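You operate a simulated robot arm through the tools that you are given. There is no shell and no other tool. Be economical: measure what you need, move in short steps, check, and stop when the job is done.

You run a simulated robot arm. Do the job below in one go: nothing can be reset, and whatever is moved stays where it is left.

## Task
Vent the vacuum box, move its bag to the yellow tray, then vacuum-pack the pink mask bag and vent again.
Fine: it is the small yellow tray; the pink mask bag stays in the box with the lid closed; the two bags by the sealer stay as they are.

Only the result counts: the job must be done as asked and must still hold three seconds after the hand-in. Knocking over, shifting, dropping, spilling or breaking anything else fails it. Lids that push on must go on centred and level and be pressed home; caps that screw on are set level and turned clockwise until they are tight.

## Robot
A 6-joint arm with a two-finger parallel gripper, fixed in place. Base frame: the origin is at the foot of the arm, x ahead of it, y to its left, z up; the work surface is at about z = 0.848. Readings come in m, degrees, newtons and seconds.
With the tool pointing down near the work surface it reaches from about 0.32 to 0.7 m from the base axis. Its first joint turns from -166.0 to 166.0 degrees. Payload 4.1 kg.
Tool frame: the origin (TCP) lies between the finger pads and is the grasp point; the fingertips stand 0.023 m ahead of it; z points along the fingers, y is the line along which they close. Largest opening 0.094 m; finger width 0.038, thickness 0.01; the body of the gripper, 0.054 by 0.096 m, starts 0.039 m behind the TCP.
Orientation is told as [roll, pitch, yaw] about the base's x, y, z axes, in that order, counted from this pose: with the fingers straight down and closing along the base's y, the tool's x points along the base's -x, its y along +y and its z along -z.

## Interface
- The arm moves only by the tool servo_tool. Its argument "commands" is a list of rows, each a list of 7 numbers: the shift along the tool's x, y, z in m, then the turn, a rotation vector about the tool's x, y, z in degrees, then the opening, from 0 (shut) to 1 (fully open). In form: [[dx, dy, dz, rx, ry, rz, grip], ...]. A call has 1 to 12 rows; each row shifts and turns the commanded pose from where the row before left it, along the tool's axes as they then stand. A row lasts 0.2 s, in which the tool goes at most 0.05 m and 8.6 degrees; a call with a longer step from one row to the next is refused whole, and so is a gripper value outside its range. Where a pose cannot be reached the arm comes as near as it can. A force on the tool above 40 N (or 10 N above the force at the start of the call, whichever is more), or a blocked arm, ends the call early, and 0.2 s more pass. The fingers move at their own pace (about 0.045 m/s each) and stop on an object; they squeeze with about 39 N. The grip force told is the motor's: it shows also when the fingers shut on nothing. Time passes only in rows, and 0.2 s behind the last, so rows that do not move let the fingers close. It gives the time, the measured TCP pose, the force on the tool (base axes), the opening and the grip force at its end, in the units of the frame above (readings bear some noise).
- Cameras (640 x 400 px; columns grow to the right, rows downward): "scene" is fixed at [0.4073, -0.6471, 1.6114]; the picture's right is [0.99, 0.16, 0.00], its down [0.14, -0.85, -0.50] and it looks along [-0.08, 0.50, -0.86] (base axes); focal length 306 px, centre (320, 200). "wrist" rides on the gripper at [0.086, 0.016, -0.074] in the tool frame; the picture's right is [-0.18, 0.98, 0.00], its down [-0.58, -0.11, -0.81] and it looks along [-0.79, -0.15, 0.59] (tool axes); focal length 243 px, centre (320, 200). There is no depth. A picture from a camera that has moved, and an enlarged one, comes with that camera's place and axes in the base frame and with its lens. The place of the scene camera against the robot may be out by one fixed shift of up to 0.012 m in any direction.
- snapshot(camera): a new picture of that camera. It takes no simulated time.
- lift_body(by): slides the trunk up (or, below 0, down) by that many m; the arm rides with it, the base frame stays. It gives what a move gives, with no picture.
- zoom(camera, box): a new picture of the part [left, top, right, bottom] of that camera's present view, enlarged. It takes no simulated time.
- sign_off(): hands the job in; it is judged then, once.

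Go step by step. Nothing tells you positions but the pictures and the camera data: compare them with the known pose of the tool, close in by small moves and look again before you grip or let go. The budget is 120 turns and 68 pictures, counting those below and the enlarged ones. Unless the task says otherwise, let go and move clear before handing in, and close with one line.

The tools are called after ">>>" as name(argument=value, ...) on one line, values as JSON. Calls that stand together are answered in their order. servo_tool: Moves the arm, as the interface text tells. Its arguments: {"type":"object","properties":{"commands":{"type":"array"}},"required":["commands"]} The other tools are called the same way: lift_body (by) slides the trunk up or down; snapshot (camera) takes a picture; zoom (camera, box) takes an enlarged picture of a part of a camera's view; sign_off () hands the job in.

At the start:

```text
time_s: 0.0
position: [0.2414, -0.2762, 1.186]
tcp_rot: [0.0, 0.0, 0.1]
force: [-0.1, 0.7, -0.5]
gripper_width: 0.094
grip_force: 0.0
trunk travel left (down, up): [-0.525, 0.065]
```

scene: 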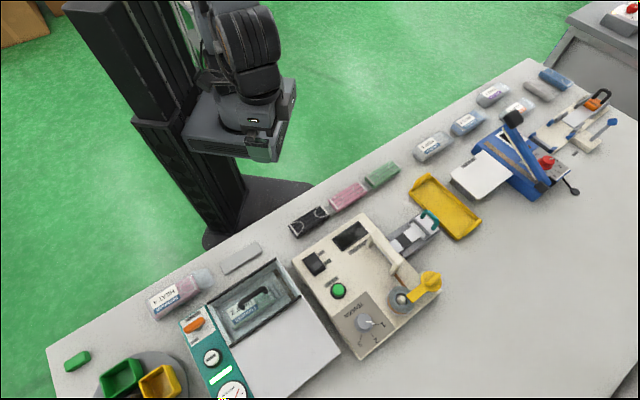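
wrist: 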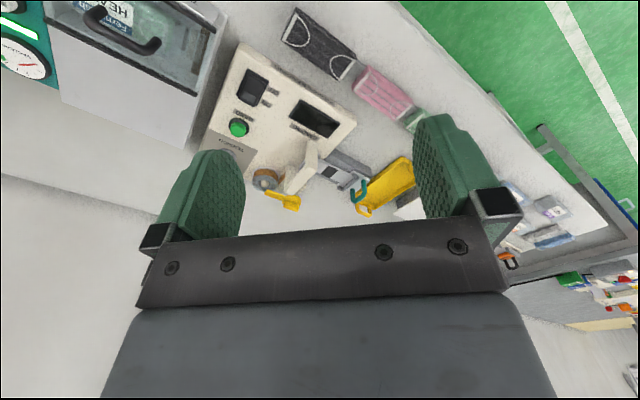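

I see a table with a vacuum box (teal panel, clear lid with a black handle) at the lower left, a power box in the middle, and trays. I'll enlarge the relevant parts first.

>>> zoom(camera="scene", box=[40, 230, 350, 400])

>>> zoom(camera="scene", box=[280, 50, 640, 270])

```text
2.06 times, centred on (195, 315) of scene
camera zoom: at [0.4073, -0.6471, 1.6114], right [0.99, 0.16, 0.0], down [0.14, -0.85, -0.5], along [-0.08, 0.5, -0.86], focal length 632 px, centre (578, -37)
```

zoom: 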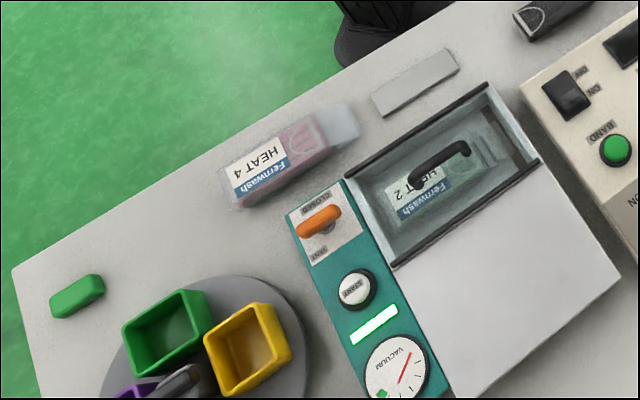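

```text
1.78 times, centred on (460, 160) of scene
camera zoom: at [0.4073, -0.6471, 1.6114], right [0.99, 0.16, 0.0], down [0.14, -0.85, -0.5], along [-0.08, 0.5, -0.86], focal length 545 px, centre (71, 271)
```

zoom: 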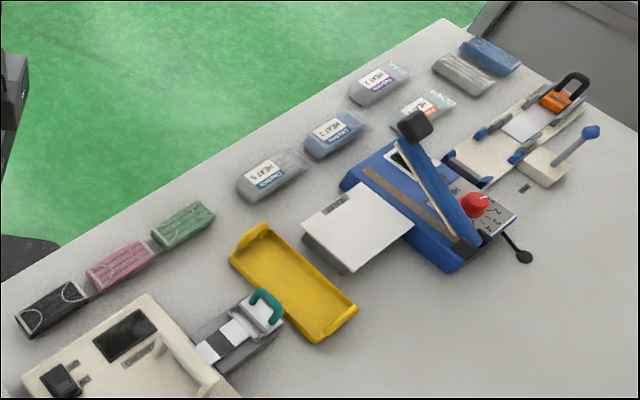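

The yellow bin on the carousel (lower left) and a long yellow tray on the right are both candidates. I'll turn the wrist camera towards the vacuum box and carousel for a better view.

>>> servo_tool(commands=[[0, 0, 0, 0, 0, 8.5, 1], [0, 0, 0, 0, 0, 8.5, 1], [0, 0, 0, 0, 0, 8.5, 1], [0, 0, 0, 0, 0, 8.5, 1], [0, 0, 0, 0, 0, 8.5, 1], [0, 0, 0, 0, 0, 8.5, 1], [0, 0, 0, 0, 0, 8.5, 1], [0, 0, 0, 0, 0, 8.5, 1], [0, 0, 0, 0, 0, 8.5, 1], [0, 0, 0, 0, 0, 8.5, 1], [0, 0, 0, 0, 0, 5, 1]])

>>> snapshot(camera="wrist")

```text
time_s: 2.4
position: [0.2415, -0.2761, 1.1851]
tcp_rot: [0.0, 0.0, -90.1]
force: [-0.5, -0.6, 1.0]
gripper_width: 0.0941
grip_force: 0.0
trunk travel left (down, up): [-0.525, 0.065]
```

```text
63 pictures are left
camera wrist: at [0.2586, -0.1913, 1.26], right [0.98, -0.19, 0.0], down [-0.11, -0.58, 0.81], along [-0.15, -0.79, -0.59], focal length 243 px, centre (320, 200)
```

wrist: 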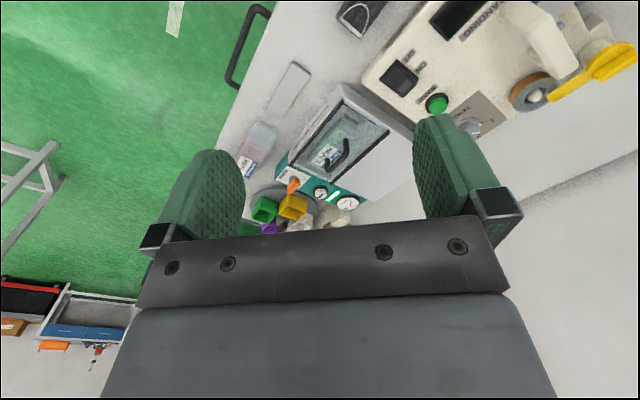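

>>> zoom(camera="wrist", box=[210, 70, 430, 240])

```text
2.35 times, centred on (320, 155) of wrist
camera zoom: at [0.2586, -0.1913, 1.26], right [0.98, -0.19, 0.0], down [-0.11, -0.58, 0.81], along [-0.15, -0.79, -0.59], focal length 571 px, centre (320, 306)
```

zoom: 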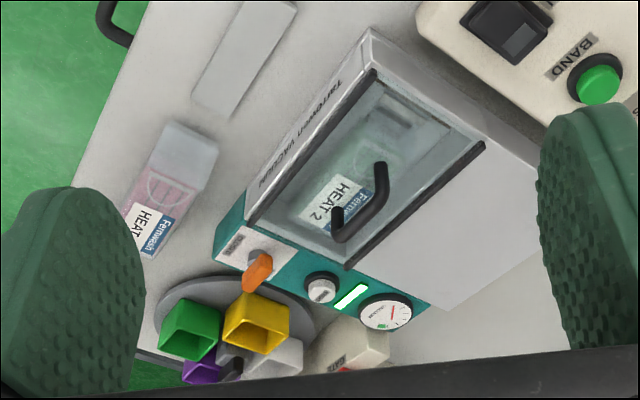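

The carousel has green, yellow, purple and white bins, next to a unit with a label. I'll move closer to see the carousel and the parts of the table outside the scene view.

>>> servo_tool(commands=[[-0.02, -0.04, 0, 0, 0, 0, 1], [-0.02, -0.04, 0, 0, 0, 0, 1], [-0.02, -0.04, 0, 0, 0, 0, 1], [-0.02, -0.04, 0, 0, 0, 0, 1], [-0.02, -0.03, 0, 0, 0, 0, 1], [-0.02, -0.02, 0, 0, 0, 0, 1]])

>>> snapshot(camera="wrist")

```text
time_s: 3.8
position: [0.0307, -0.3975, 1.1841]
tcp_rot: [0.0, 0.0, -90.0]
force: [0.0, -0.5, -0.2]
gripper_width: 0.0939
grip_force: 0.0
trunk travel left (down, up): [-0.525, 0.065]
```

```text
61 pictures are left
camera wrist: at [0.0478, -0.3117, 1.2596], right [0.98, -0.18, 0.0], down [-0.11, -0.58, 0.81], along [-0.15, -0.79, -0.59], focal length 243 px, centre (320, 200)
```

wrist: 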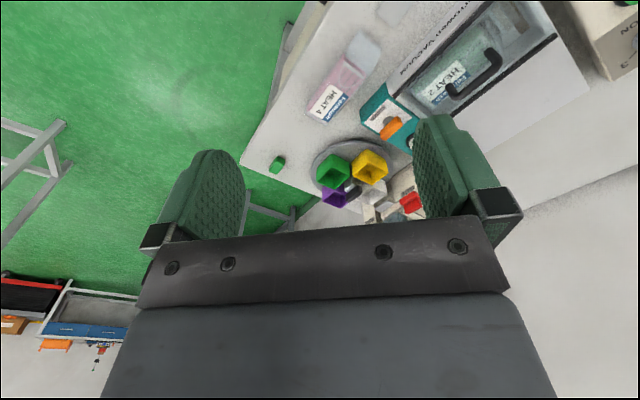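

>>> zoom(camera="wrist", box=[260, 70, 440, 240])

```text
2.35 times, centred on (350, 155) of wrist
camera zoom: at [0.0478, -0.3117, 1.2596], right [0.98, -0.18, 0.0], down [-0.11, -0.58, 0.81], along [-0.15, -0.79, -0.59], focal length 571 px, centre (249, 306)
```

zoom: 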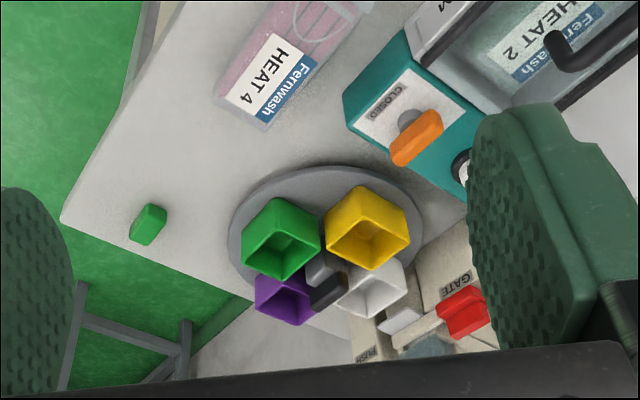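

The bins on the carousel are deep cups about 0.065 m wide, and the long shallow yellow tray is about 0.2 x 0.09 m. Next I'll go closer to the vacuum box to see how its lever, lid and button work.

>>> servo_tool(commands=[[0, 0, 0, 0, 0, -8.5, 1], [0, 0, 0, 0, 0, -8.5, 1], [0, 0, 0, 0, 0, -8.5, 1], [0, 0, 0, 0, 0, -8.5, 1], [0, 0, 0, 0, 0, -8.5, 1], [0, 0, 0, 0, 0, -2.5, 1], [-0.015, 0.03, 0.02, 0, 0, 0, 1], [-0.015, 0.03, 0.02, 0, 0, 0, 1], [-0.005, 0.01, 0.02, 0, 0, 0, 1]])

>>> snapshot(camera="wrist")

```text
time_s: 5.8
position: [0.1053, -0.372, 1.1238]
tcp_rot: [-0.1, 0.0, -45.0]
force: [-0.4, 1.0, -0.1]
gripper_width: 0.0943
grip_force: 0.1
trunk travel left (down, up): [-0.525, 0.065]
```

```text
59 pictures are left
camera wrist: at [0.057, -0.3006, 1.1998], right [0.83, 0.56, 0.0], down [0.33, -0.49, 0.81], along [0.46, -0.67, -0.59], focal length 243 px, centre (320, 200)
```

wrist: 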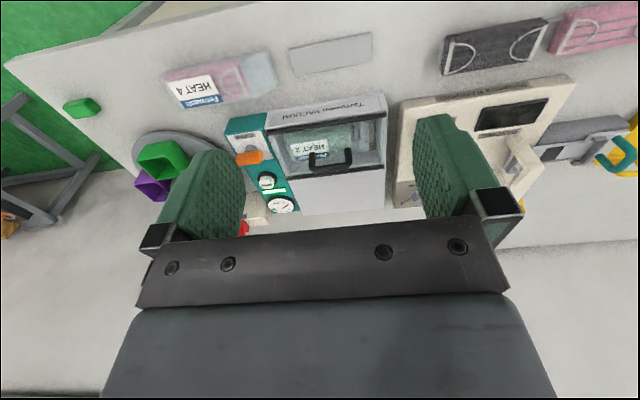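

>>> zoom(camera="wrist", box=[220, 80, 400, 220])

```text
2.86 times, centred on (310, 150) of wrist
camera zoom: at [0.057, -0.3006, 1.1998], right [0.83, 0.56, 0.0], down [0.33, -0.49, 0.81], along [0.46, -0.67, -0.59], focal length 693 px, centre (349, 343)
```

zoom: 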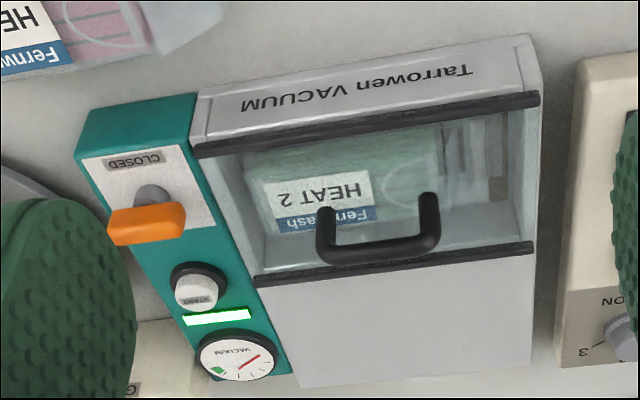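

The lid glass spans roughly d 0.48–0.59 across the table and has a handle at its centre (z ≈ 0.933). It probably slides back onto the white deck. I'll look at the lever and control panel up close.

>>> servo_tool(commands=[[0.01, -0.04, 0.01, 0, 0, 0, 1], [0.01, -0.04, 0.01, 0, 0, 0, 1], [0.01, -0.04, 0.01, 0, 0, 0, 1], [0, -0.02, 0.01, 0, 0, 0, 1]])

>>> zoom(camera="wrist", box=[220, 20, 440, 220])

```text
time_s: 6.8
position: [-0.0149, -0.4483, 1.0854]
tcp_rot: [0.1, 0.0, -45.0]
force: [0.2, -0.2, -0.6]
gripper_width: 0.0939
grip_force: 0.1
trunk travel left (down, up): [-0.525, 0.065]
```

```text
2.00 times, centred on (330, 120) of wrist
camera zoom: at [-0.0641, -0.378, 1.1598], right [0.82, 0.57, 0.0], down [0.33, -0.49, 0.81], along [0.46, -0.66, -0.59], focal length 485 px, centre (300, 360)
```

zoom: 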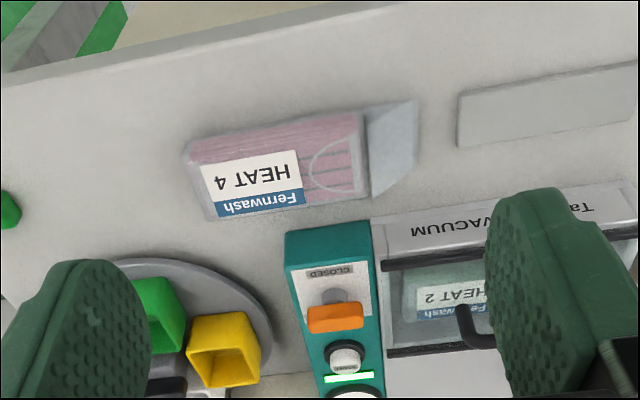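

>>> zoom(camera="wrist", box=[310, 125, 420, 225])

>>> zoom(camera="scene", box=[160, 290, 300, 400])

```text
4.00 times, centred on (365, 175) of wrist
camera zoom: at [-0.0641, -0.378, 1.1598], right [0.82, 0.57, 0.0], down [0.33, -0.49, 0.81], along [0.46, -0.66, -0.59], focal length 970 px, centre (140, 300)
```

zoom: 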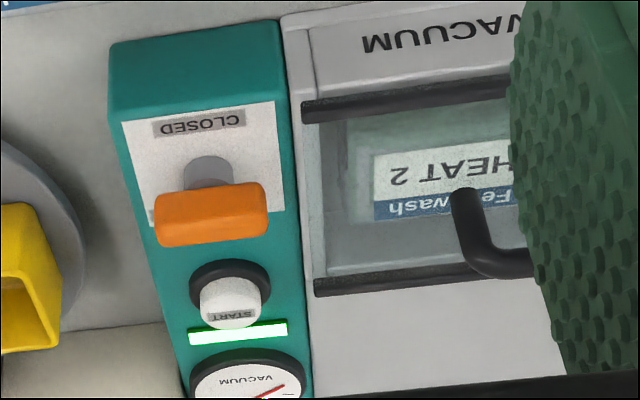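

```text
3.64 times, centred on (230, 345) of scene
camera zoom: at [0.4073, -0.6471, 1.6114], right [0.99, 0.16, 0.0], down [0.14, -0.85, -0.5], along [-0.08, 0.5, -0.86], focal length 1114 px, centre (647, -327)
```

zoom: 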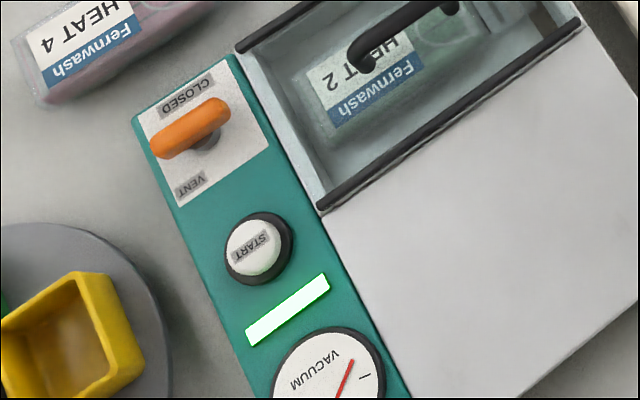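

The lever is an orange T-bar on a post between the CLOSED and VENT labels. I'll look at it in profile along the table direction to see how it tilts.

>>> servo_tool(commands=[[0, 0, 0, 0, 0, 8.5, 1], [0, 0, 0, 0, 0, 8.5, 1], [0, 0, 0, 0, 0, 8.5, 1], [0, 0, 0, 0, 0, 8.5, 1], [0, 0, 0, 0, 0, 8.5, 1], [0, 0, 0, 0, 0, 8.5, 1], [0, 0, 0, 0, 0, 8.5, 1], [0, 0, 0, 0, 0, 8.5, 1], [0, 0, 0, 0, 0, 8.5, 1], [0, 0, 0, 0, 0, 8.5, 1], [0, 0, 0, 0, 0, 5, 1]])

>>> servo_tool(commands=[[0.035, 0.035, 0, 0, 0, 0, 1], [0.035, 0.035, 0, 0, 0, 0, 1], [0.035, 0.035, 0, 0, 0, 0, 1], [0.035, 0.035, 0, 0, 0, 0, 1], [0.035, 0.035, 0.015, 0, 0, 0, 1], [0, 0.015, 0.025, 0, 0, 0, 1]])

>>> snapshot(camera="wrist")

```text
time_s: 9.2
position: [-0.0149, -0.4498, 1.0857]
tcp_rot: [0.0, 0.0, -135.1]
force: [0.1, 0.4, 1.1]
gripper_width: 0.0944
grip_force: 0.1
trunk travel left (down, up): [-0.525, 0.065]
```

```text
refused: row 5 steps farther than a row can; nothing moved
```

```text
54 pictures are left
camera wrist: at [0.0591, -0.4012, 1.1601], right [0.56, -0.83, 0.0], down [-0.49, -0.33, 0.81], along [-0.67, -0.45, -0.59], focal length 243 px, centre (320, 200)
```

wrist: 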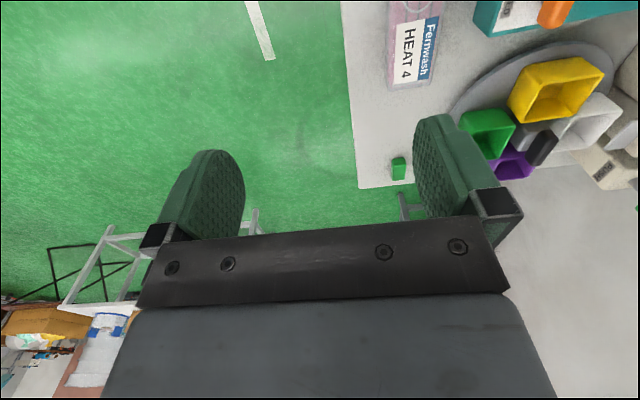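

The bag (about 0.165 x 0.065 m) fits the long shallow yellow tray but not the deep cups on the carousel, so the shallow one is the target tray. I'll carry on to the profile view of the lever.

>>> servo_tool(commands=[[0.033, 0.034, 0, 0, 0, 0, 1], [0.033, 0.034, 0, 0, 0, 0, 1], [0.033, 0.034, 0, 0, 0, 0, 1], [0.033, 0.034, 0, 0, 0, 0, 1], [0.033, 0.034, 0.01, 0, 0, 0, 1], [0.01, 0.025, 0.02, 0, 0, 0, 1], [0, 0, 0.02, 0, 0, 0, 1]])

>>> snapshot(camera="wrist")

```text
time_s: 10.8
position: [0.2482, -0.4639, 1.0342]
tcp_rot: [0.0, 0.0, -135.0]
force: [0.3, -0.9, -0.4]
gripper_width: 0.094
grip_force: 0.1
trunk travel left (down, up): [-0.525, 0.065]
```

```text
53 pictures are left
camera wrist: at [0.3206, -0.4157, 1.1094], right [0.56, -0.83, 0.0], down [-0.49, -0.33, 0.81], along [-0.67, -0.46, -0.59], focal length 243 px, centre (320, 200)
```

wrist: 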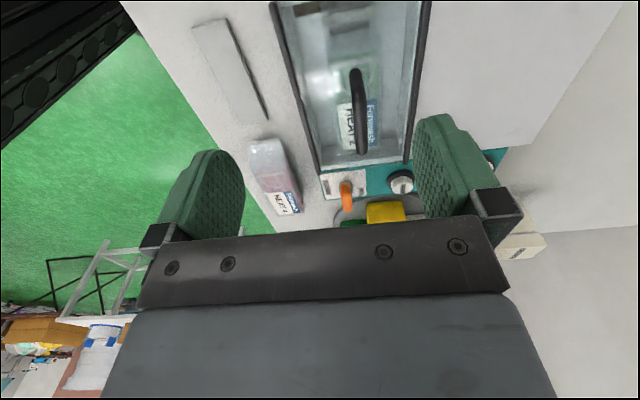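

>>> zoom(camera="wrist", box=[300, 140, 420, 220])

>>> zoom(camera="wrist", box=[250, 0, 450, 180])

```text
5.00 times, centred on (360, 180) of wrist
camera zoom: at [0.3206, -0.4157, 1.1094], right [0.56, -0.83, 0.0], down [-0.49, -0.33, 0.81], along [-0.67, -0.46, -0.59], focal length 1213 px, centre (120, 300)
```

zoom: 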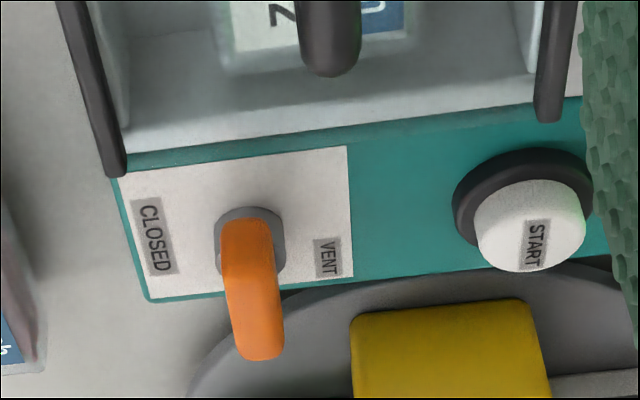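

```text
2.22 times, centred on (350, 90) of wrist
camera zoom: at [0.3206, -0.4157, 1.1094], right [0.56, -0.83, 0.0], down [-0.49, -0.33, 0.81], along [-0.67, -0.46, -0.59], focal length 539 px, centre (253, 444)
```

zoom: 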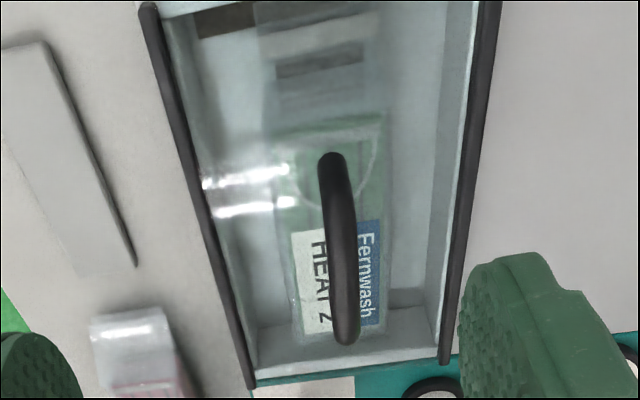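

The T-bar looks like a rotary knob with its bar along the table direction. I'll take one closer view before touching it.

>>> servo_tool(commands=[[-0.04, 0, 0, 0, 0, 0, 1], [-0.04, 0, 0, 0, 0, 0, 1], [-0.04, -0.005, 0.015, 0, 0, 0, 1], [0, 0, 0.02, 0, 0, 0, 1]])

>>> zoom(camera="wrist", box=[240, 60, 440, 220])

```text
time_s: 11.8
position: [0.1589, -0.5457, 1.0006]
tcp_rot: [0.0, 0.0, -135.0]
force: [-0.1, 0.0, 0.1]
gripper_width: 0.0941
grip_force: 0.1
trunk travel left (down, up): [-0.525, 0.065]
```

```text
2.50 times, centred on (340, 140) of wrist
camera zoom: at [0.2313, -0.4975, 1.0744], right [0.57, -0.82, 0.0], down [-0.49, -0.33, 0.81], along [-0.67, -0.46, -0.59], focal length 606 px, centre (270, 350)
```

zoom: 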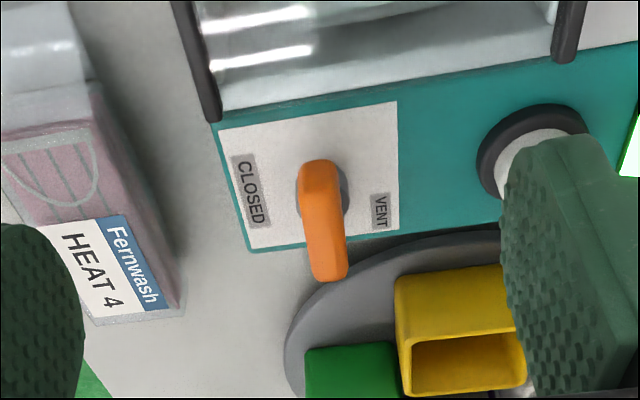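

The knob bar is centred at about d 0.504, s −0.336, z 0.91, running along s. I'll half-close the fingers, move over it and come down around it in steps.

>>> servo_tool(commands=[[-0.032, 0.003, 0, 0, 0, 0, 0.5], [-0.031, 0.003, 0, 0, 0, 0, 0.5], [0, 0, 0, 0, 0, 0, 0.5], [0, 0, 0.02, 0, 0, 0, 0.5], [0, 0, 0.02, 0, 0, 0, 0.5]])

>>> snapshot(camera="wrist")

>>> zoom(camera="scene", box=[140, 270, 300, 370])

```text
time_s: 13.0
position: [0.1197, -0.594, 0.9593]
tcp_rot: [0.0, 0.1, -134.9]
force: [0.2, -0.7, -0.2]
gripper_width: 0.047
grip_force: 0.1
trunk travel left (down, up): [-0.525, 0.065]
```

```text
49 pictures are left
camera wrist: at [0.1913, -0.546, 1.0345], right [0.56, -0.83, 0.0], down [-0.49, -0.33, 0.81], along [-0.67, -0.46, -0.59], focal length 243 px, centre (320, 200)
```

wrist: 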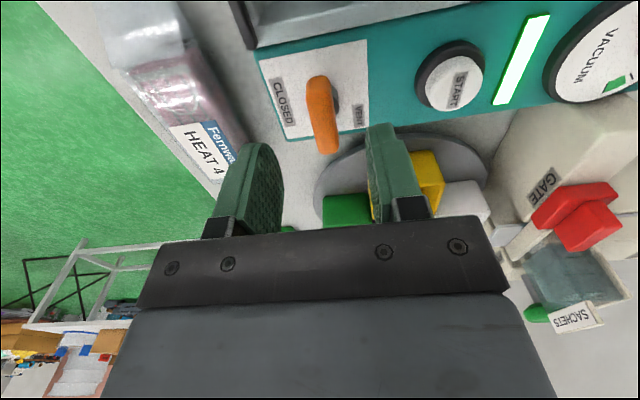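

```text
4.00 times, centred on (220, 320) of scene
camera zoom: at [0.4073, -0.6471, 1.6114], right [0.99, 0.16, 0.0], down [0.14, -0.85, -0.5], along [-0.08, 0.5, -0.86], focal length 1225 px, centre (720, -280)
```

zoom: 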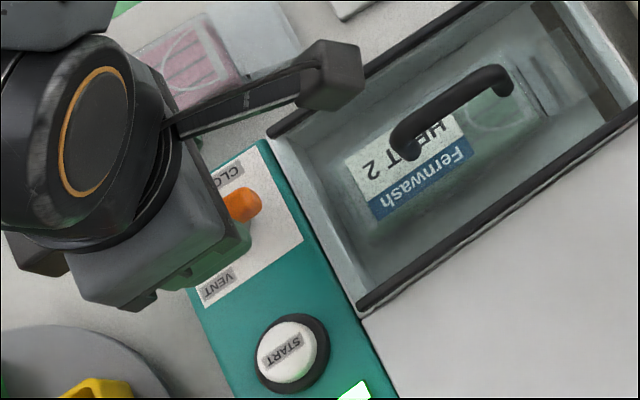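

The bar sits midway between the fingers. I'll come down and close on it.

>>> servo_tool(commands=[[0, 0, 0.015, 0, 0, 0, 0.5], [0, 0, 0.015, 0, 0, 0, 0.5], [0, 0, 0.009, 0, 0, 0, 0.5], [0, 0, 0, 0, 0, 0, 0.2], [0, 0, 0, 0, 0, 0, 0], [0, 0, 0, 0, 0, 0, 0], [0, 0, 0, 0, 0, 0, 0]])

>>> zoom(camera="wrist", box=[220, 60, 420, 220])

```text
time_s: 14.6
position: [0.12, -0.5955, 0.9217]
tcp_rot: [0.1, -0.1, -134.8]
force: [6.9, -10.3, 0.3]
gripper_width: 0.0198
grip_force: 45.5
trunk travel left (down, up): [-0.525, 0.065]
```

```text
2.50 times, centred on (320, 140) of wrist
camera zoom: at [0.1931, -0.5469, 0.9956], right [0.57, -0.82, 0.0], down [-0.49, -0.33, 0.81], along [-0.66, -0.46, -0.59], focal length 606 px, centre (320, 350)
```

zoom: 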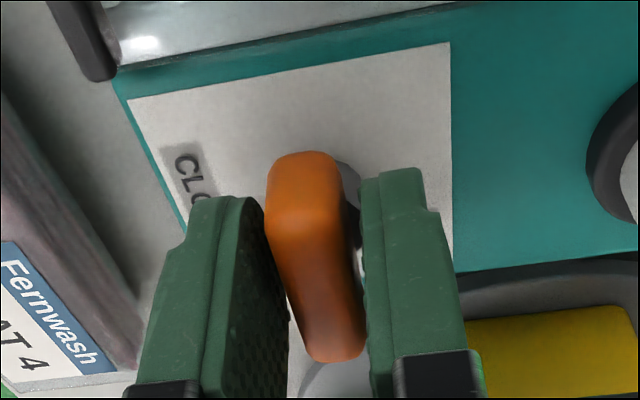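

The knob is held, with a small sideways load that says the bar is a little further along d. I'll ease it off and try a small anticlockwise turn towards VENT.

>>> servo_tool(commands=[[0, 0.002, 0, 0, 0, 0, 0], [0, 0, 0, 0, 0, -4, 0], [0, 0, 0, 0, 0, -4, 0], [0, 0, 0, 0, 0, -4, 0], [0, 0, 0, 0, 0, 0, 0]])

>>> zoom(camera="wrist", box=[220, 60, 420, 220])

```text
time_s: 15.8
position: [0.1205, -0.5953, 0.9205]
tcp_rot: [0.1, 0.0, -123.0]
force: [0.7, -4.0, 0.9]
gripper_width: 0.0197
grip_force: 45.2
trunk travel left (down, up): [-0.525, 0.065]
```

```text
2.50 times, centred on (320, 140) of wrist
camera zoom: at [0.1809, -0.533, 0.9957], right [0.72, -0.69, 0.0], down [-0.41, -0.43, 0.81], along [-0.56, -0.58, -0.59], focal length 606 px, centre (320, 350)
```

zoom: 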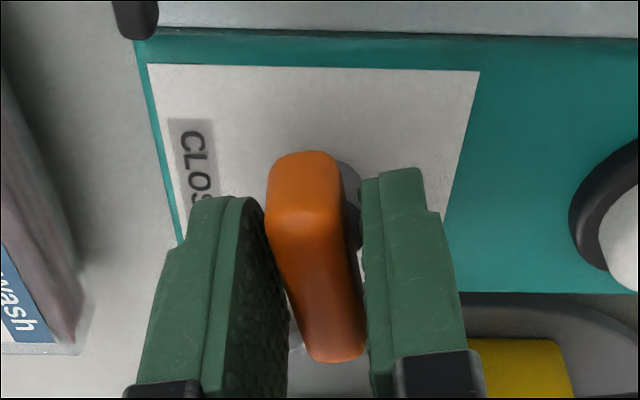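

The knob turns freely with the hand, so it is rotary. I'll keep turning towards VENT.

>>> servo_tool(commands=[[0, 0, 0, 0, 0, -6, 0], [0, 0, 0, 0, 0, -6, 0], [0, 0, 0, 0, 0, -6, 0], [0, 0, 0, 0, 0, -6, 0], [0, 0, 0, 0, 0, -6, 0], [0, 0, 0, 0, 0, -6, 0], [0, 0, 0, 0, 0, 0, 0]])

>>> zoom(camera="scene", box=[140, 290, 300, 400])

```text
time_s: 17.4
position: [0.1197, -0.5951, 0.9204]
tcp_rot: [0.1, 0.1, -86.9]
force: [-6.3, -1.7, -2.1]
gripper_width: 0.0195
grip_force: 44.9
trunk travel left (down, up): [-0.525, 0.065]
```

```text
3.64 times, centred on (220, 345) of scene
camera zoom: at [0.4073, -0.6471, 1.6114], right [0.99, 0.16, 0.0], down [0.14, -0.85, -0.5], along [-0.08, 0.5, -0.86], focal length 1114 px, centre (684, -327)
```

zoom: 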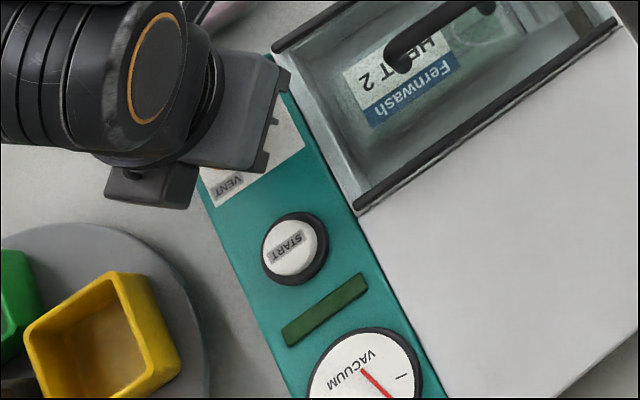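

The light went out and the gauge needle is moving, so the box is venting. I'll turn a bit further and read the gauge.

>>> servo_tool(commands=[[0, 0, 0, 0, 0, -6, 0], [0, 0, 0, 0, 0, -6, 0], [0, 0, 0, 0, 0, -6, 0], [0, 0, 0, 0, 0, -6, 0], [0, 0, 0, 0, 0, 0, 0], [0, 0, 0, 0, 0, 0, 0]])

>>> zoom(camera="wrist", box=[220, 60, 420, 220])

>>> zoom(camera="scene", box=[180, 330, 280, 400])

```text
time_s: 18.8
position: [0.1178, -0.5954, 0.9197]
tcp_rot: [0.0, 0.1, -63.0]
force: [-11.2, 2.7, -6.9]
gripper_width: 0.0196
grip_force: 44.9
trunk travel left (down, up): [-0.525, 0.065]
```

```text
2.50 times, centred on (320, 140) of wrist
camera zoom: at [0.0946, -0.5124, 0.9958], right [0.96, 0.28, 0.0], down [0.17, -0.57, 0.81], along [0.23, -0.77, -0.59], focal length 606 px, centre (320, 350)
```

zoom: 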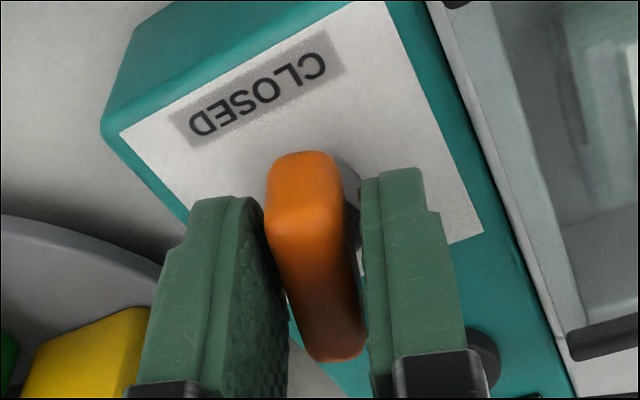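

```text
5.71 times, centred on (230, 365) of scene
camera zoom: at [0.4073, -0.6471, 1.6114], right [0.99, 0.16, 0.0], down [0.14, -0.85, -0.5], along [-0.08, 0.5, -0.86], focal length 1750 px, centre (834, -743)
```

zoom: 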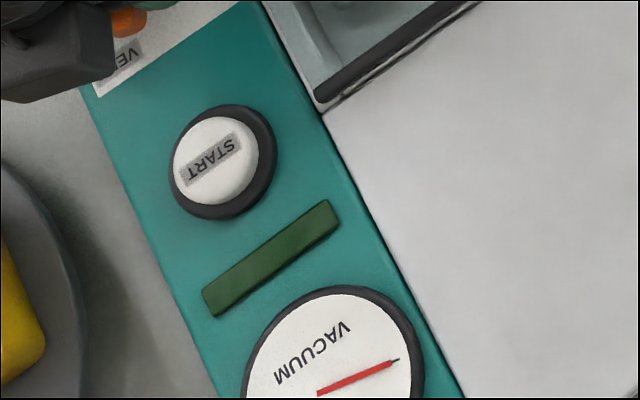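

>>> servo_tool(commands=[[0.0015, -0.001, 0, 0, 0, -5, 0], [0, 0, 0, 0, 0, -5, 0], [0, 0, 0, 0, 0, -5, 0], [0, 0, 0, 0, 0, -3, 0], [0, 0, 0, 0, 0, 0, 0]])

>>> zoom(camera="scene", box=[180, 330, 280, 400])

```text
time_s: 20.0
position: [0.1185, -0.5949, 0.921]
tcp_rot: [0.0, 0.0, -44.9]
force: [-2.7, -5.4, -5.9]
gripper_width: 0.0196
grip_force: 44.5
trunk travel left (down, up): [-0.525, 0.065]
```

```text
5.71 times, centred on (230, 365) of scene
camera zoom: at [0.4073, -0.6471, 1.6114], right [0.99, 0.16, 0.0], down [0.14, -0.85, -0.5], along [-0.08, 0.5, -0.86], focal length 1750 px, centre (834, -743)
```

zoom: 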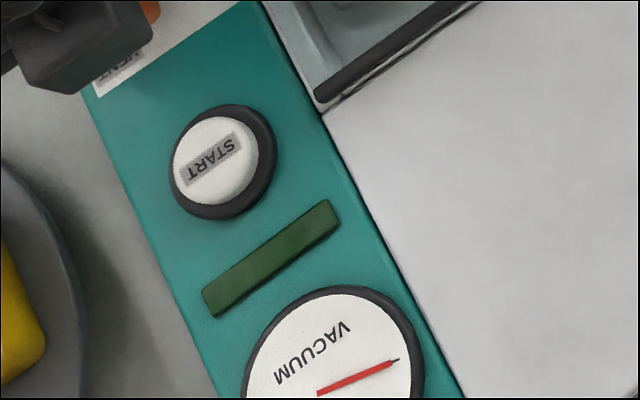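

The needle rests at its end mark, so the box is vented and the knob has turned 90°. I'll let go gently, rise, and turn the hand to grip the lid handle across its bar.

>>> servo_tool(commands=[[0, 0, 0, 0, 0, 0, 0.3], [0, 0, 0, 0, 0, 0, 0.35], [0, 0, -0.01, 0, 0, 0, 0.35], [0, 0, -0.04, 0, 0, 0, 0.35], [0, 0, -0.04, 0, 0, 0, 0.4]])

>>> servo_tool(commands=[[0, 0, 0, 0, 0, 8.5, 0.5], [0, 0, 0, 0, 0, 8.5, 0.5], [0, 0, 0, 0, 0, 8.5, 0.5], [0, 0, 0, 0, 0, 8.5, 0.5], [0, 0, 0, 0, 0, 8.5, 0.5], [0, 0, 0, 0, 0, 8.5, 0.5], [0, 0, 0, 0, 0, 8.5, 0.5], [0, 0, 0, 0, 0, 8.5, 0.5], [0, 0, 0, 0, 0, 8.5, 0.5], [0, 0, 0, 0, 0, 8.5, 0.5], [0, 0, 0, 0, 0, 5, 0.5]])

>>> zoom(camera="scene", box=[160, 250, 340, 400])

```text
time_s: 21.2
position: [0.118, -0.5931, 1.0119]
tcp_rot: [0.0, -0.1, -45.0]
force: [0.3, -0.5, 0.9]
gripper_width: 0.0375
grip_force: 0.0
trunk travel left (down, up): [-0.525, 0.065]
```

```text
time_s: 23.6
position: [0.1191, -0.5949, 1.0113]
tcp_rot: [0.0, 0.0, -135.2]
force: [-0.9, -0.1, 0.1]
gripper_width: 0.0472
grip_force: 0.1
trunk travel left (down, up): [-0.525, 0.065]
```

```text
2.67 times, centred on (250, 325) of scene
camera zoom: at [0.4073, -0.6471, 1.6114], right [0.99, 0.16, 0.0], down [0.14, -0.85, -0.5], along [-0.08, 0.5, -0.86], focal length 817 px, centre (507, -133)
```

zoom: 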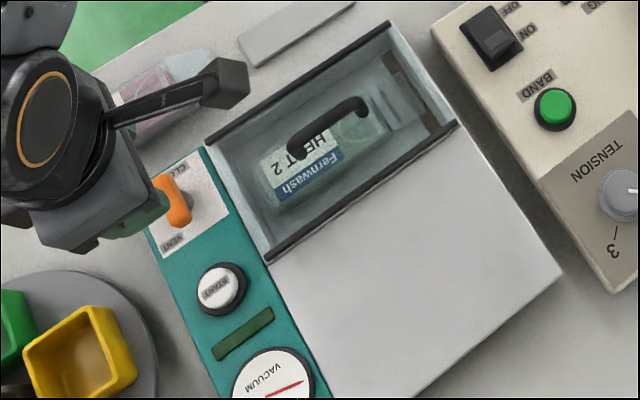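

The knob now points at VENT. Next I'll move over the lid handle at about (d 0.529, s −0.206, z 0.933) and check the alignment.

>>> servo_tool(commands=[[0.044, 0.008, 0, 0, 0, 0, 0.5], [0.044, 0.008, 0, 0, 0, 0, 0.5], [0.042, 0.009, 0, 0, 0, 0, 0.5], [0, 0, 0.03, 0, 0, 0, 0.5]])

>>> zoom(camera="wrist", box=[220, 40, 420, 220])

```text
time_s: 24.6
position: [0.2289, -0.5203, 0.9812]
tcp_rot: [0.1, 0.0, -134.9]
force: [0.5, 0.0, 0.2]
gripper_width: 0.0471
grip_force: 0.1
trunk travel left (down, up): [-0.525, 0.065]
```

```text
2.22 times, centred on (320, 130) of wrist
camera zoom: at [0.3021, -0.4713, 1.0561], right [0.56, -0.83, 0.0], down [-0.49, -0.33, 0.81], along [-0.67, -0.46, -0.59], focal length 539 px, centre (320, 356)
```

zoom: 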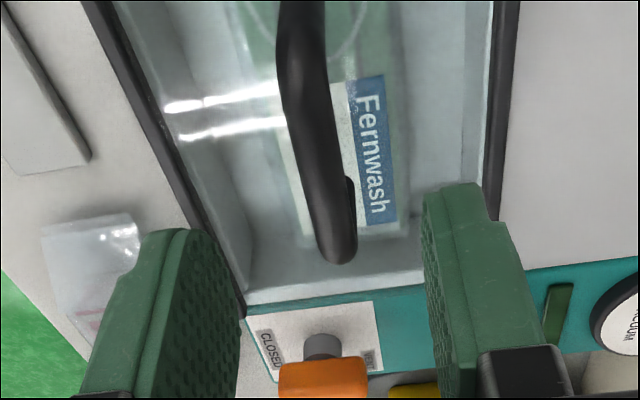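

The handle is centred between the fingers. I'll come down and grip it.

>>> servo_tool(commands=[[0, 0, 0.02, 0, 0, 0, 0.5], [0, 0, 0.02, 0, 0, 0, 0.5], [0, 0, 0.006, 0, 0, 0, 0.5], [0, 0, 0, 0, 0, 0, 0.2], [0, 0, 0, 0, 0, 0, 0], [0, 0, 0, 0, 0, 0, 0], [0, 0, 0, 0, 0, 0, 0]])

>>> zoom(camera="wrist", box=[220, 40, 420, 220])

```text
time_s: 26.2
position: [0.2295, -0.5209, 0.9352]
tcp_rot: [0.0, 0.1, -135.0]
force: [3.0, -3.8, -1.3]
gripper_width: 0.0117
grip_force: 45.1
trunk travel left (down, up): [-0.525, 0.065]
```

```text
2.22 times, centred on (320, 130) of wrist
camera zoom: at [0.3019, -0.4721, 1.0099], right [0.56, -0.83, 0.0], down [-0.49, -0.33, 0.81], along [-0.67, -0.46, -0.59], focal length 539 px, centre (320, 356)
```

zoom: 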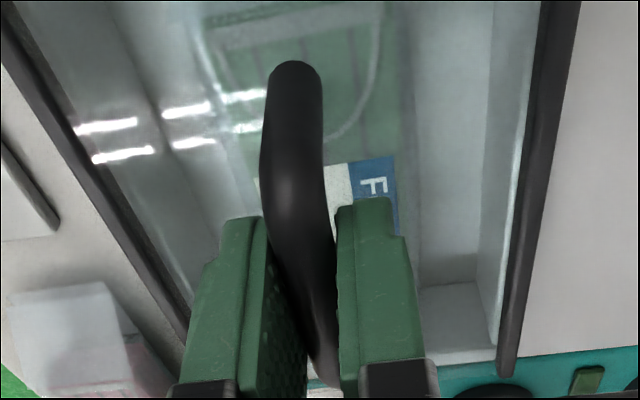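

The handle is gripped. I'll test which way the lid moves with small nudges, starting with +d.

>>> servo_tool(commands=[[0, 0.003, 0, 0, 0, 0, 0], [0, 0.003, 0, 0, 0, 0, 0], [0, 0, 0, 0, 0, 0, 0]])

```text
time_s: 27.0
position: [0.2323, -0.5247, 0.9348]
tcp_rot: [0.1, 0.0, -135.0]
force: [-1.9, 1.0, -1.4]
gripper_width: 0.0119
grip_force: 44.8
trunk travel left (down, up): [-0.525, 0.065]
```

>>> servo_tool(commands=[[0, 0.005, 0, 0, 0, 0, 0], [0, 0.005, 0, 0, 0, 0, 0], [0, 0.005, 0, 0, 0, 0, 0], [0, 0, 0, 0, 0, 0, 0]])

>>> zoom(camera="scene", box=[180, 230, 360, 400])

```text
time_s: 28.0
position: [0.2439, -0.535, 0.9354]
tcp_rot: [0.0, 0.0, -135.0]
force: [1.0, 1.4, -0.9]
gripper_width: 0.0116
grip_force: 45.1
trunk travel left (down, up): [-0.525, 0.065]
```

```text
2.35 times, centred on (270, 315) of scene
camera zoom: at [0.4073, -0.6471, 1.6114], right [0.99, 0.16, 0.0], down [0.14, -0.85, -0.5], along [-0.08, 0.5, -0.86], focal length 721 px, centre (438, -71)
```

zoom: 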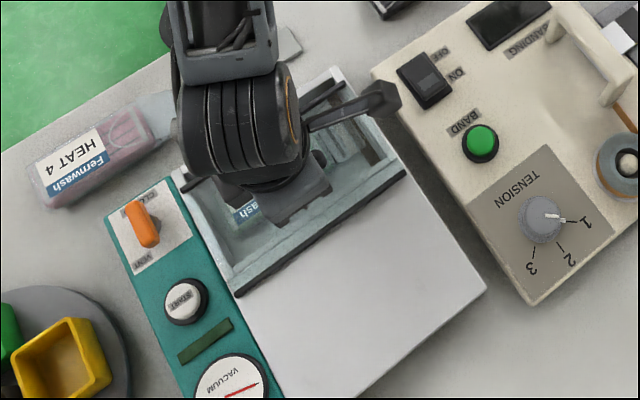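

The lid slides freely back over the deck. I'll slide it fully open.

>>> servo_tool(commands=[[0, 0.012, 0, 0, 0, 0, 0], [0, 0.015, 0, 0, 0, 0, 0], [0, 0.015, 0, 0, 0, 0, 0], [0, 0.015, 0, 0, 0, 0, 0], [0, 0.015, 0, 0, 0, 0, 0], [0, 0.012, 0, 0, 0, 0, 0], [0, 0.008, 0, 0, 0, 0, 0], [0, 0, 0, 0, 0, 0, 0]])

>>> zoom(camera="scene", box=[180, 230, 360, 400])

```text
time_s: 29.8
position: [0.3085, -0.5997, 0.9352]
tcp_rot: [-0.1, 0.0, -135.1]
force: [0.0, 0.2, -2.7]
gripper_width: 0.012
grip_force: 44.8
trunk travel left (down, up): [-0.525, 0.065]
```

```text
2.35 times, centred on (270, 315) of scene
camera zoom: at [0.4073, -0.6471, 1.6114], right [0.99, 0.16, 0.0], down [0.14, -0.85, -0.5], along [-0.08, 0.5, -0.86], focal length 721 px, centre (438, -71)
```

zoom: 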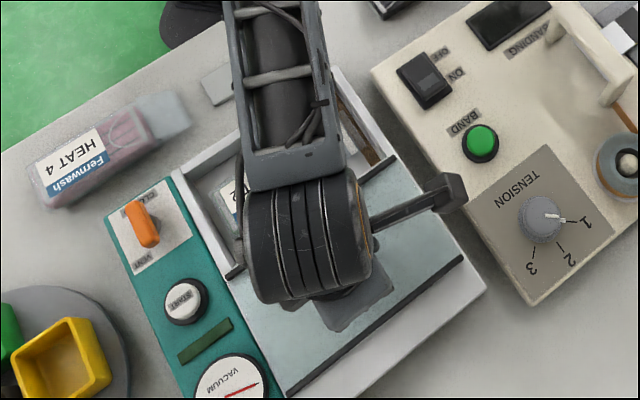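

>>> servo_tool(commands=[[0, 0.008, 0, 0, 0, 0, 0], [0, 0.006, 0, 0, 0, 0, 0], [0, 0, 0, 0, 0, 0, 0], [0, 0, 0, 0, 0, 0, 0.25], [0, 0, 0, 0, 0, 0, 0.35], [0, 0, -0.02, 0, 0, 0, 0.35], [0, 0, -0.04, 0, 0, 0, 0.4], [0, 0, -0.04, 0, 0, 0, 0.5]])

```text
time_s: 31.6
position: [0.3087, -0.589, 1.0325]
tcp_rot: [0.0, 0.0, -135.0]
force: [-0.1, 0.7, 0.2]
gripper_width: 0.0468
grip_force: 0.2
out of reach, approached as far as the arm can: row 1, 2, 8
trunk travel left (down, up): [-0.525, 0.065]
```

The lid is open and stays on the deck; that is near the reach limit. I'll move back and look into the chamber.

>>> servo_tool(commands=[[0.02, -0.04, 0, 0, 0, 0, 0.5], [0.02, -0.04, 0, 0, 0, 0, 0.5], [0.02, -0.04, 0, 0, 0, 0, 0.5], [0, 0.01, 0, 0, 0, 0, 0.7]])

>>> snapshot(camera="wrist")

>>> zoom(camera="scene", box=[180, 230, 360, 400])

```text
time_s: 32.6
position: [0.2744, -0.4686, 1.0328]
tcp_rot: [0.1, 0.0, -135.0]
force: [-0.4, 0.0, 0.9]
gripper_width: 0.0656
grip_force: 0.0
trunk travel left (down, up): [-0.525, 0.065]
```

```text
36 pictures are left
camera wrist: at [0.3474, -0.4212, 1.1081], right [0.56, -0.83, 0.0], down [-0.49, -0.33, 0.81], along [-0.66, -0.46, -0.59], focal length 243 px, centre (320, 200)
```

wrist: 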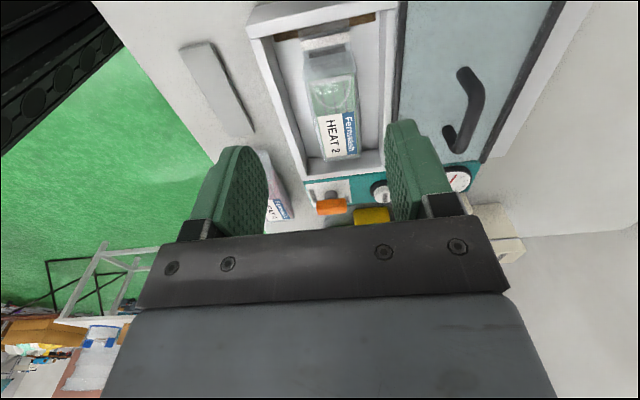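

```text
2.35 times, centred on (270, 315) of scene
camera zoom: at [0.4073, -0.6471, 1.6114], right [0.99, 0.16, 0.0], down [0.14, -0.85, -0.5], along [-0.08, 0.5, -0.86], focal length 721 px, centre (438, -71)
```

zoom: 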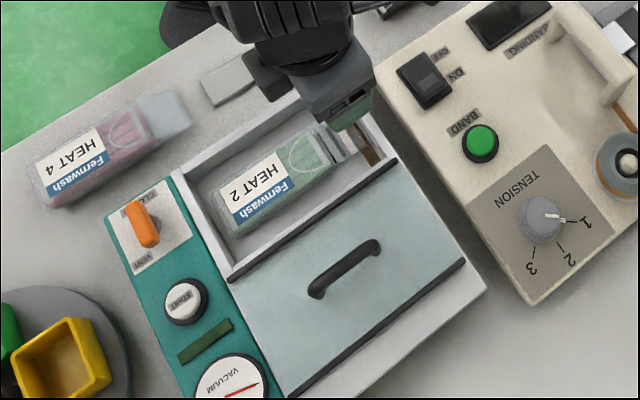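

>>> zoom(camera="wrist", box=[230, 0, 430, 210])

```text
1.90 times, centred on (330, 105) of wrist
camera zoom: at [0.3474, -0.4212, 1.1081], right [0.56, -0.83, 0.0], down [-0.49, -0.33, 0.81], along [-0.66, -0.46, -0.59], focal length 462 px, centre (301, 381)
```

zoom: 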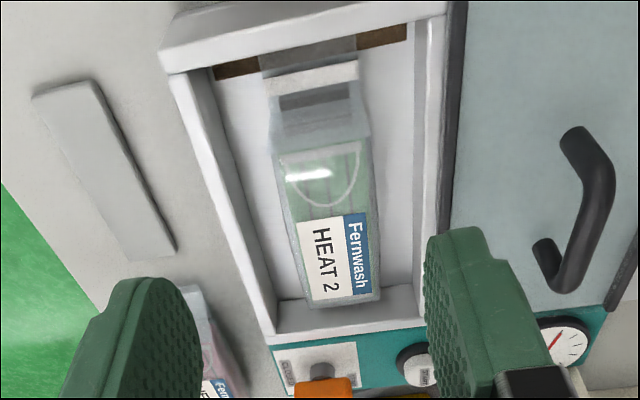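

The chamber is open: the green bag lies along the box, its body centred at about d 0.534, s −0.215 with its top near z 0.884. Its tail lies across the seal bar at the +s end. I'll move over it with a 0.062 m opening and come down.

>>> servo_tool(commands=[[-0.04, 0.004, 0, 0, 0, 0, 0.68], [-0.038, 0.005, 0, 0, 0, 0, 0.68], [0, 0, 0.035, 0, 0, 0, 0.68], [0, 0, 0.035, 0, 0, 0, 0.68], [0, 0, 0.025, 0, 0, 0, 0.68]])

>>> snapshot(camera="wrist")

```text
time_s: 33.8
position: [0.2271, -0.5315, 0.9394]
tcp_rot: [0.0, 0.0, -135.0]
force: [-0.5, 1.0, 0.6]
gripper_width: 0.0641
grip_force: 0.0
trunk travel left (down, up): [-0.525, 0.065]
```

```text
33 pictures are left
camera wrist: at [0.2999, -0.4836, 1.0125], right [0.56, -0.83, 0.0], down [-0.49, -0.33, 0.81], along [-0.67, -0.46, -0.59], focal length 243 px, centre (320, 200)
```

wrist: 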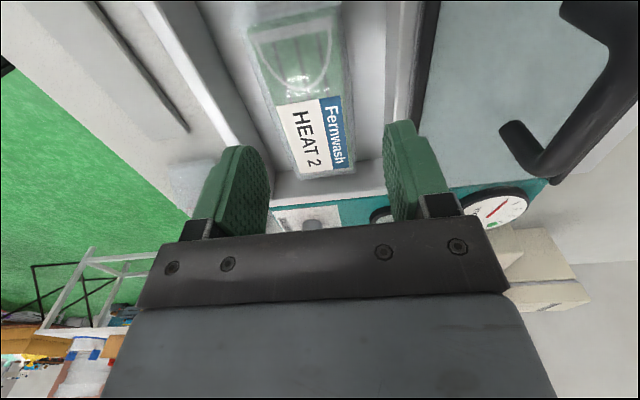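

The bag sits about 4 mm to the −d side of the finger centre. I'll correct that, come down and close.

>>> servo_tool(commands=[[0, -0.004, 0, 0, 0, 0, 0.68], [0, 0, 0.02, 0, 0, 0, 0.68], [0, 0, 0.02, 0, 0, 0, 0.68], [0, 0, 0.012, 0, 0, 0, 0.68], [0, 0, 0, 0, 0, 0, 0.5], [0, 0, 0, 0, 0, 0, 0.4], [0, 0, 0, 0, 0, 0, 0.3], [0, 0, 0, 0, 0, 0, 0.3]])

>>> snapshot(camera="wrist")

```text
time_s: 35.6
position: [0.2241, -0.5293, 0.8856]
tcp_rot: [0.0, 0.0, -135.1]
force: [-0.6, 0.4, -0.1]
gripper_width: 0.0548
grip_force: 38.8
trunk travel left (down, up): [-0.525, 0.065]
```

```text
32 pictures are left
camera wrist: at [0.2963, -0.4812, 0.9608], right [0.56, -0.83, 0.0], down [-0.49, -0.33, 0.81], along [-0.67, -0.46, -0.59], focal length 243 px, centre (320, 200)
```

wrist: 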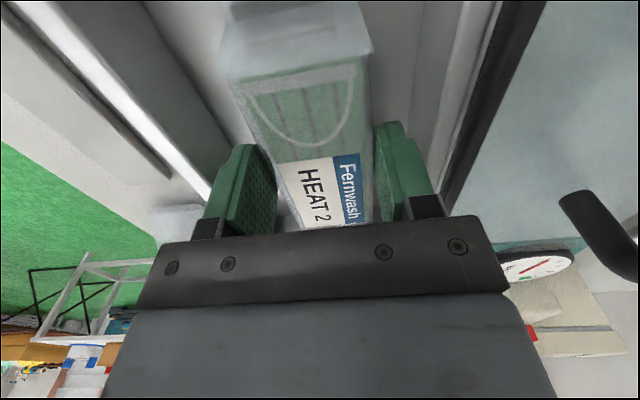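

Gripped at 0.055 m width. I'll lift it clear and check.

>>> servo_tool(commands=[[0, 0, -0.01, 0, 0, 0, 0.3], [0, 0, -0.02, 0, 0, 0, 0.3], [0, 0, -0.03, 0, 0, 0, 0.3], [0, 0, -0.03, 0, 0, 0, 0.3], [0, 0, -0.03, 0, 0, 0, 0.3], [0, 0, -0.04, 0, 0, 0, 0.3]])

>>> snapshot(camera="scene")

```text
time_s: 37.0
position: [0.2231, -0.5291, 1.0468]
tcp_rot: [-0.1, -0.1, -135.0]
force: [-0.8, -1.2, 0.1]
gripper_width: 0.0547
grip_force: 39.0
trunk travel left (down, up): [-0.525, 0.065]
```

```text
31 pictures are left
```

scene: 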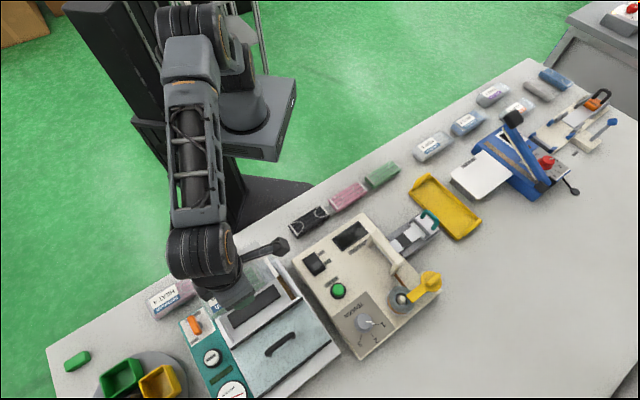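

The bag is off the chamber floor. I'll raise it further and carry it along the table above the band machine towards the yellow tray.

>>> servo_tool(commands=[[0.01, -0.02, -0.02, 0, 0, 0, 0.3], [0.01, -0.02, -0.025, 0, 0, 0, 0.3], [0.02, -0.02, -0.025, 0, 0, 0, 0.3], [0.03, -0.02, -0.02, 0, 0, 0, 0.3], [0.045, 0, 0, 0, 0, 0, 0.3], [0.045, 0, 0, 0, 0, 0, 0.3], [0.045, 0, 0, 0, 0, 0, 0.3], [0.045, 0, 0, 0, 0, 0, 0.3], [0.045, 0, 0, 0, 0, 0, 0.3], [0.045, 0, 0, 0, 0, 0, 0.3], [0.045, 0, 0, 0, 0, 0, 0.3], [0.045, 0, 0, 0, 0, 0, 0.3]])

>>> servo_tool(commands=[[0, 0, 0, 0, 0, -8.5, 0.3], [0, 0, 0, 0, 0, -8.5, 0.3], [0, 0, 0, 0, 0, -8.5, 0.3], [0, 0, 0, 0, 0, -8.5, 0.3], [0, 0, 0, 0, 0, -8.5, 0.3], [0, 0, 0, 0, 0, -8.5, 0.3], [0, 0, 0, 0, 0, -8.5, 0.3], [0, 0, 0, 0, 0, -8.5, 0.3], [0, 0, 0, 0, 0, -8.5, 0.3], [0, 0, 0, 0, 0, -8.5, 0.3], [0, 0, 0, 0, 0, -8.5, 0.3], [0, 0, 0, 0, 0, -8.5, 0.3]])

>>> snapshot(camera="wrist")

>>> zoom(camera="scene", box=[280, 100, 560, 275])

```text
time_s: 39.6
position: [0.4711, -0.1684, 1.1355]
tcp_rot: [-0.1, 0.0, -135.0]
force: [0.9, -0.1, -0.3]
gripper_width: 0.0545
grip_force: 39.2
trunk travel left (down, up): [-0.525, 0.065]
```

```text
time_s: 42.2
position: [0.4707, -0.1695, 1.1361]
tcp_rot: [0.1, 0.0, -32.9]
force: [0.4, -0.2, -0.1]
gripper_width: 0.0546
grip_force: 39.2
trunk travel left (down, up): [-0.525, 0.065]
```

```text
30 pictures are left
camera wrist: at [0.4072, -0.1094, 1.2109], right [0.69, 0.73, 0.0], down [0.43, -0.41, 0.81], along [0.59, -0.55, -0.59], focal length 243 px, centre (320, 200)
```

wrist: 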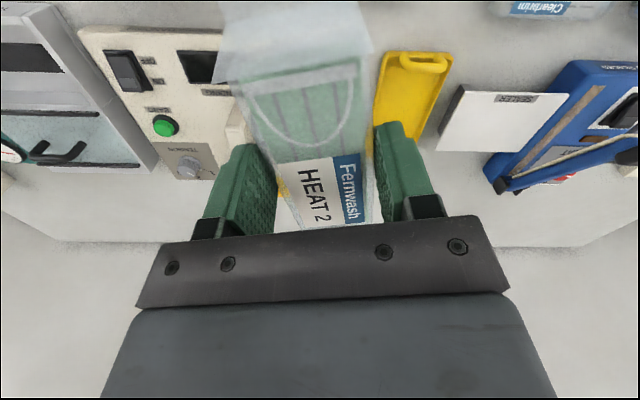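

```text
2.29 times, centred on (420, 188) of scene
camera zoom: at [0.4073, -0.6471, 1.6114], right [0.99, 0.16, 0.0], down [0.14, -0.85, -0.5], along [-0.08, 0.5, -0.86], focal length 700 px, centre (91, 229)
```

zoom: 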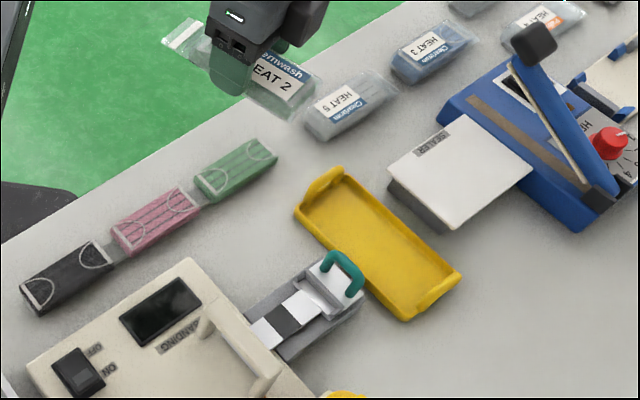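

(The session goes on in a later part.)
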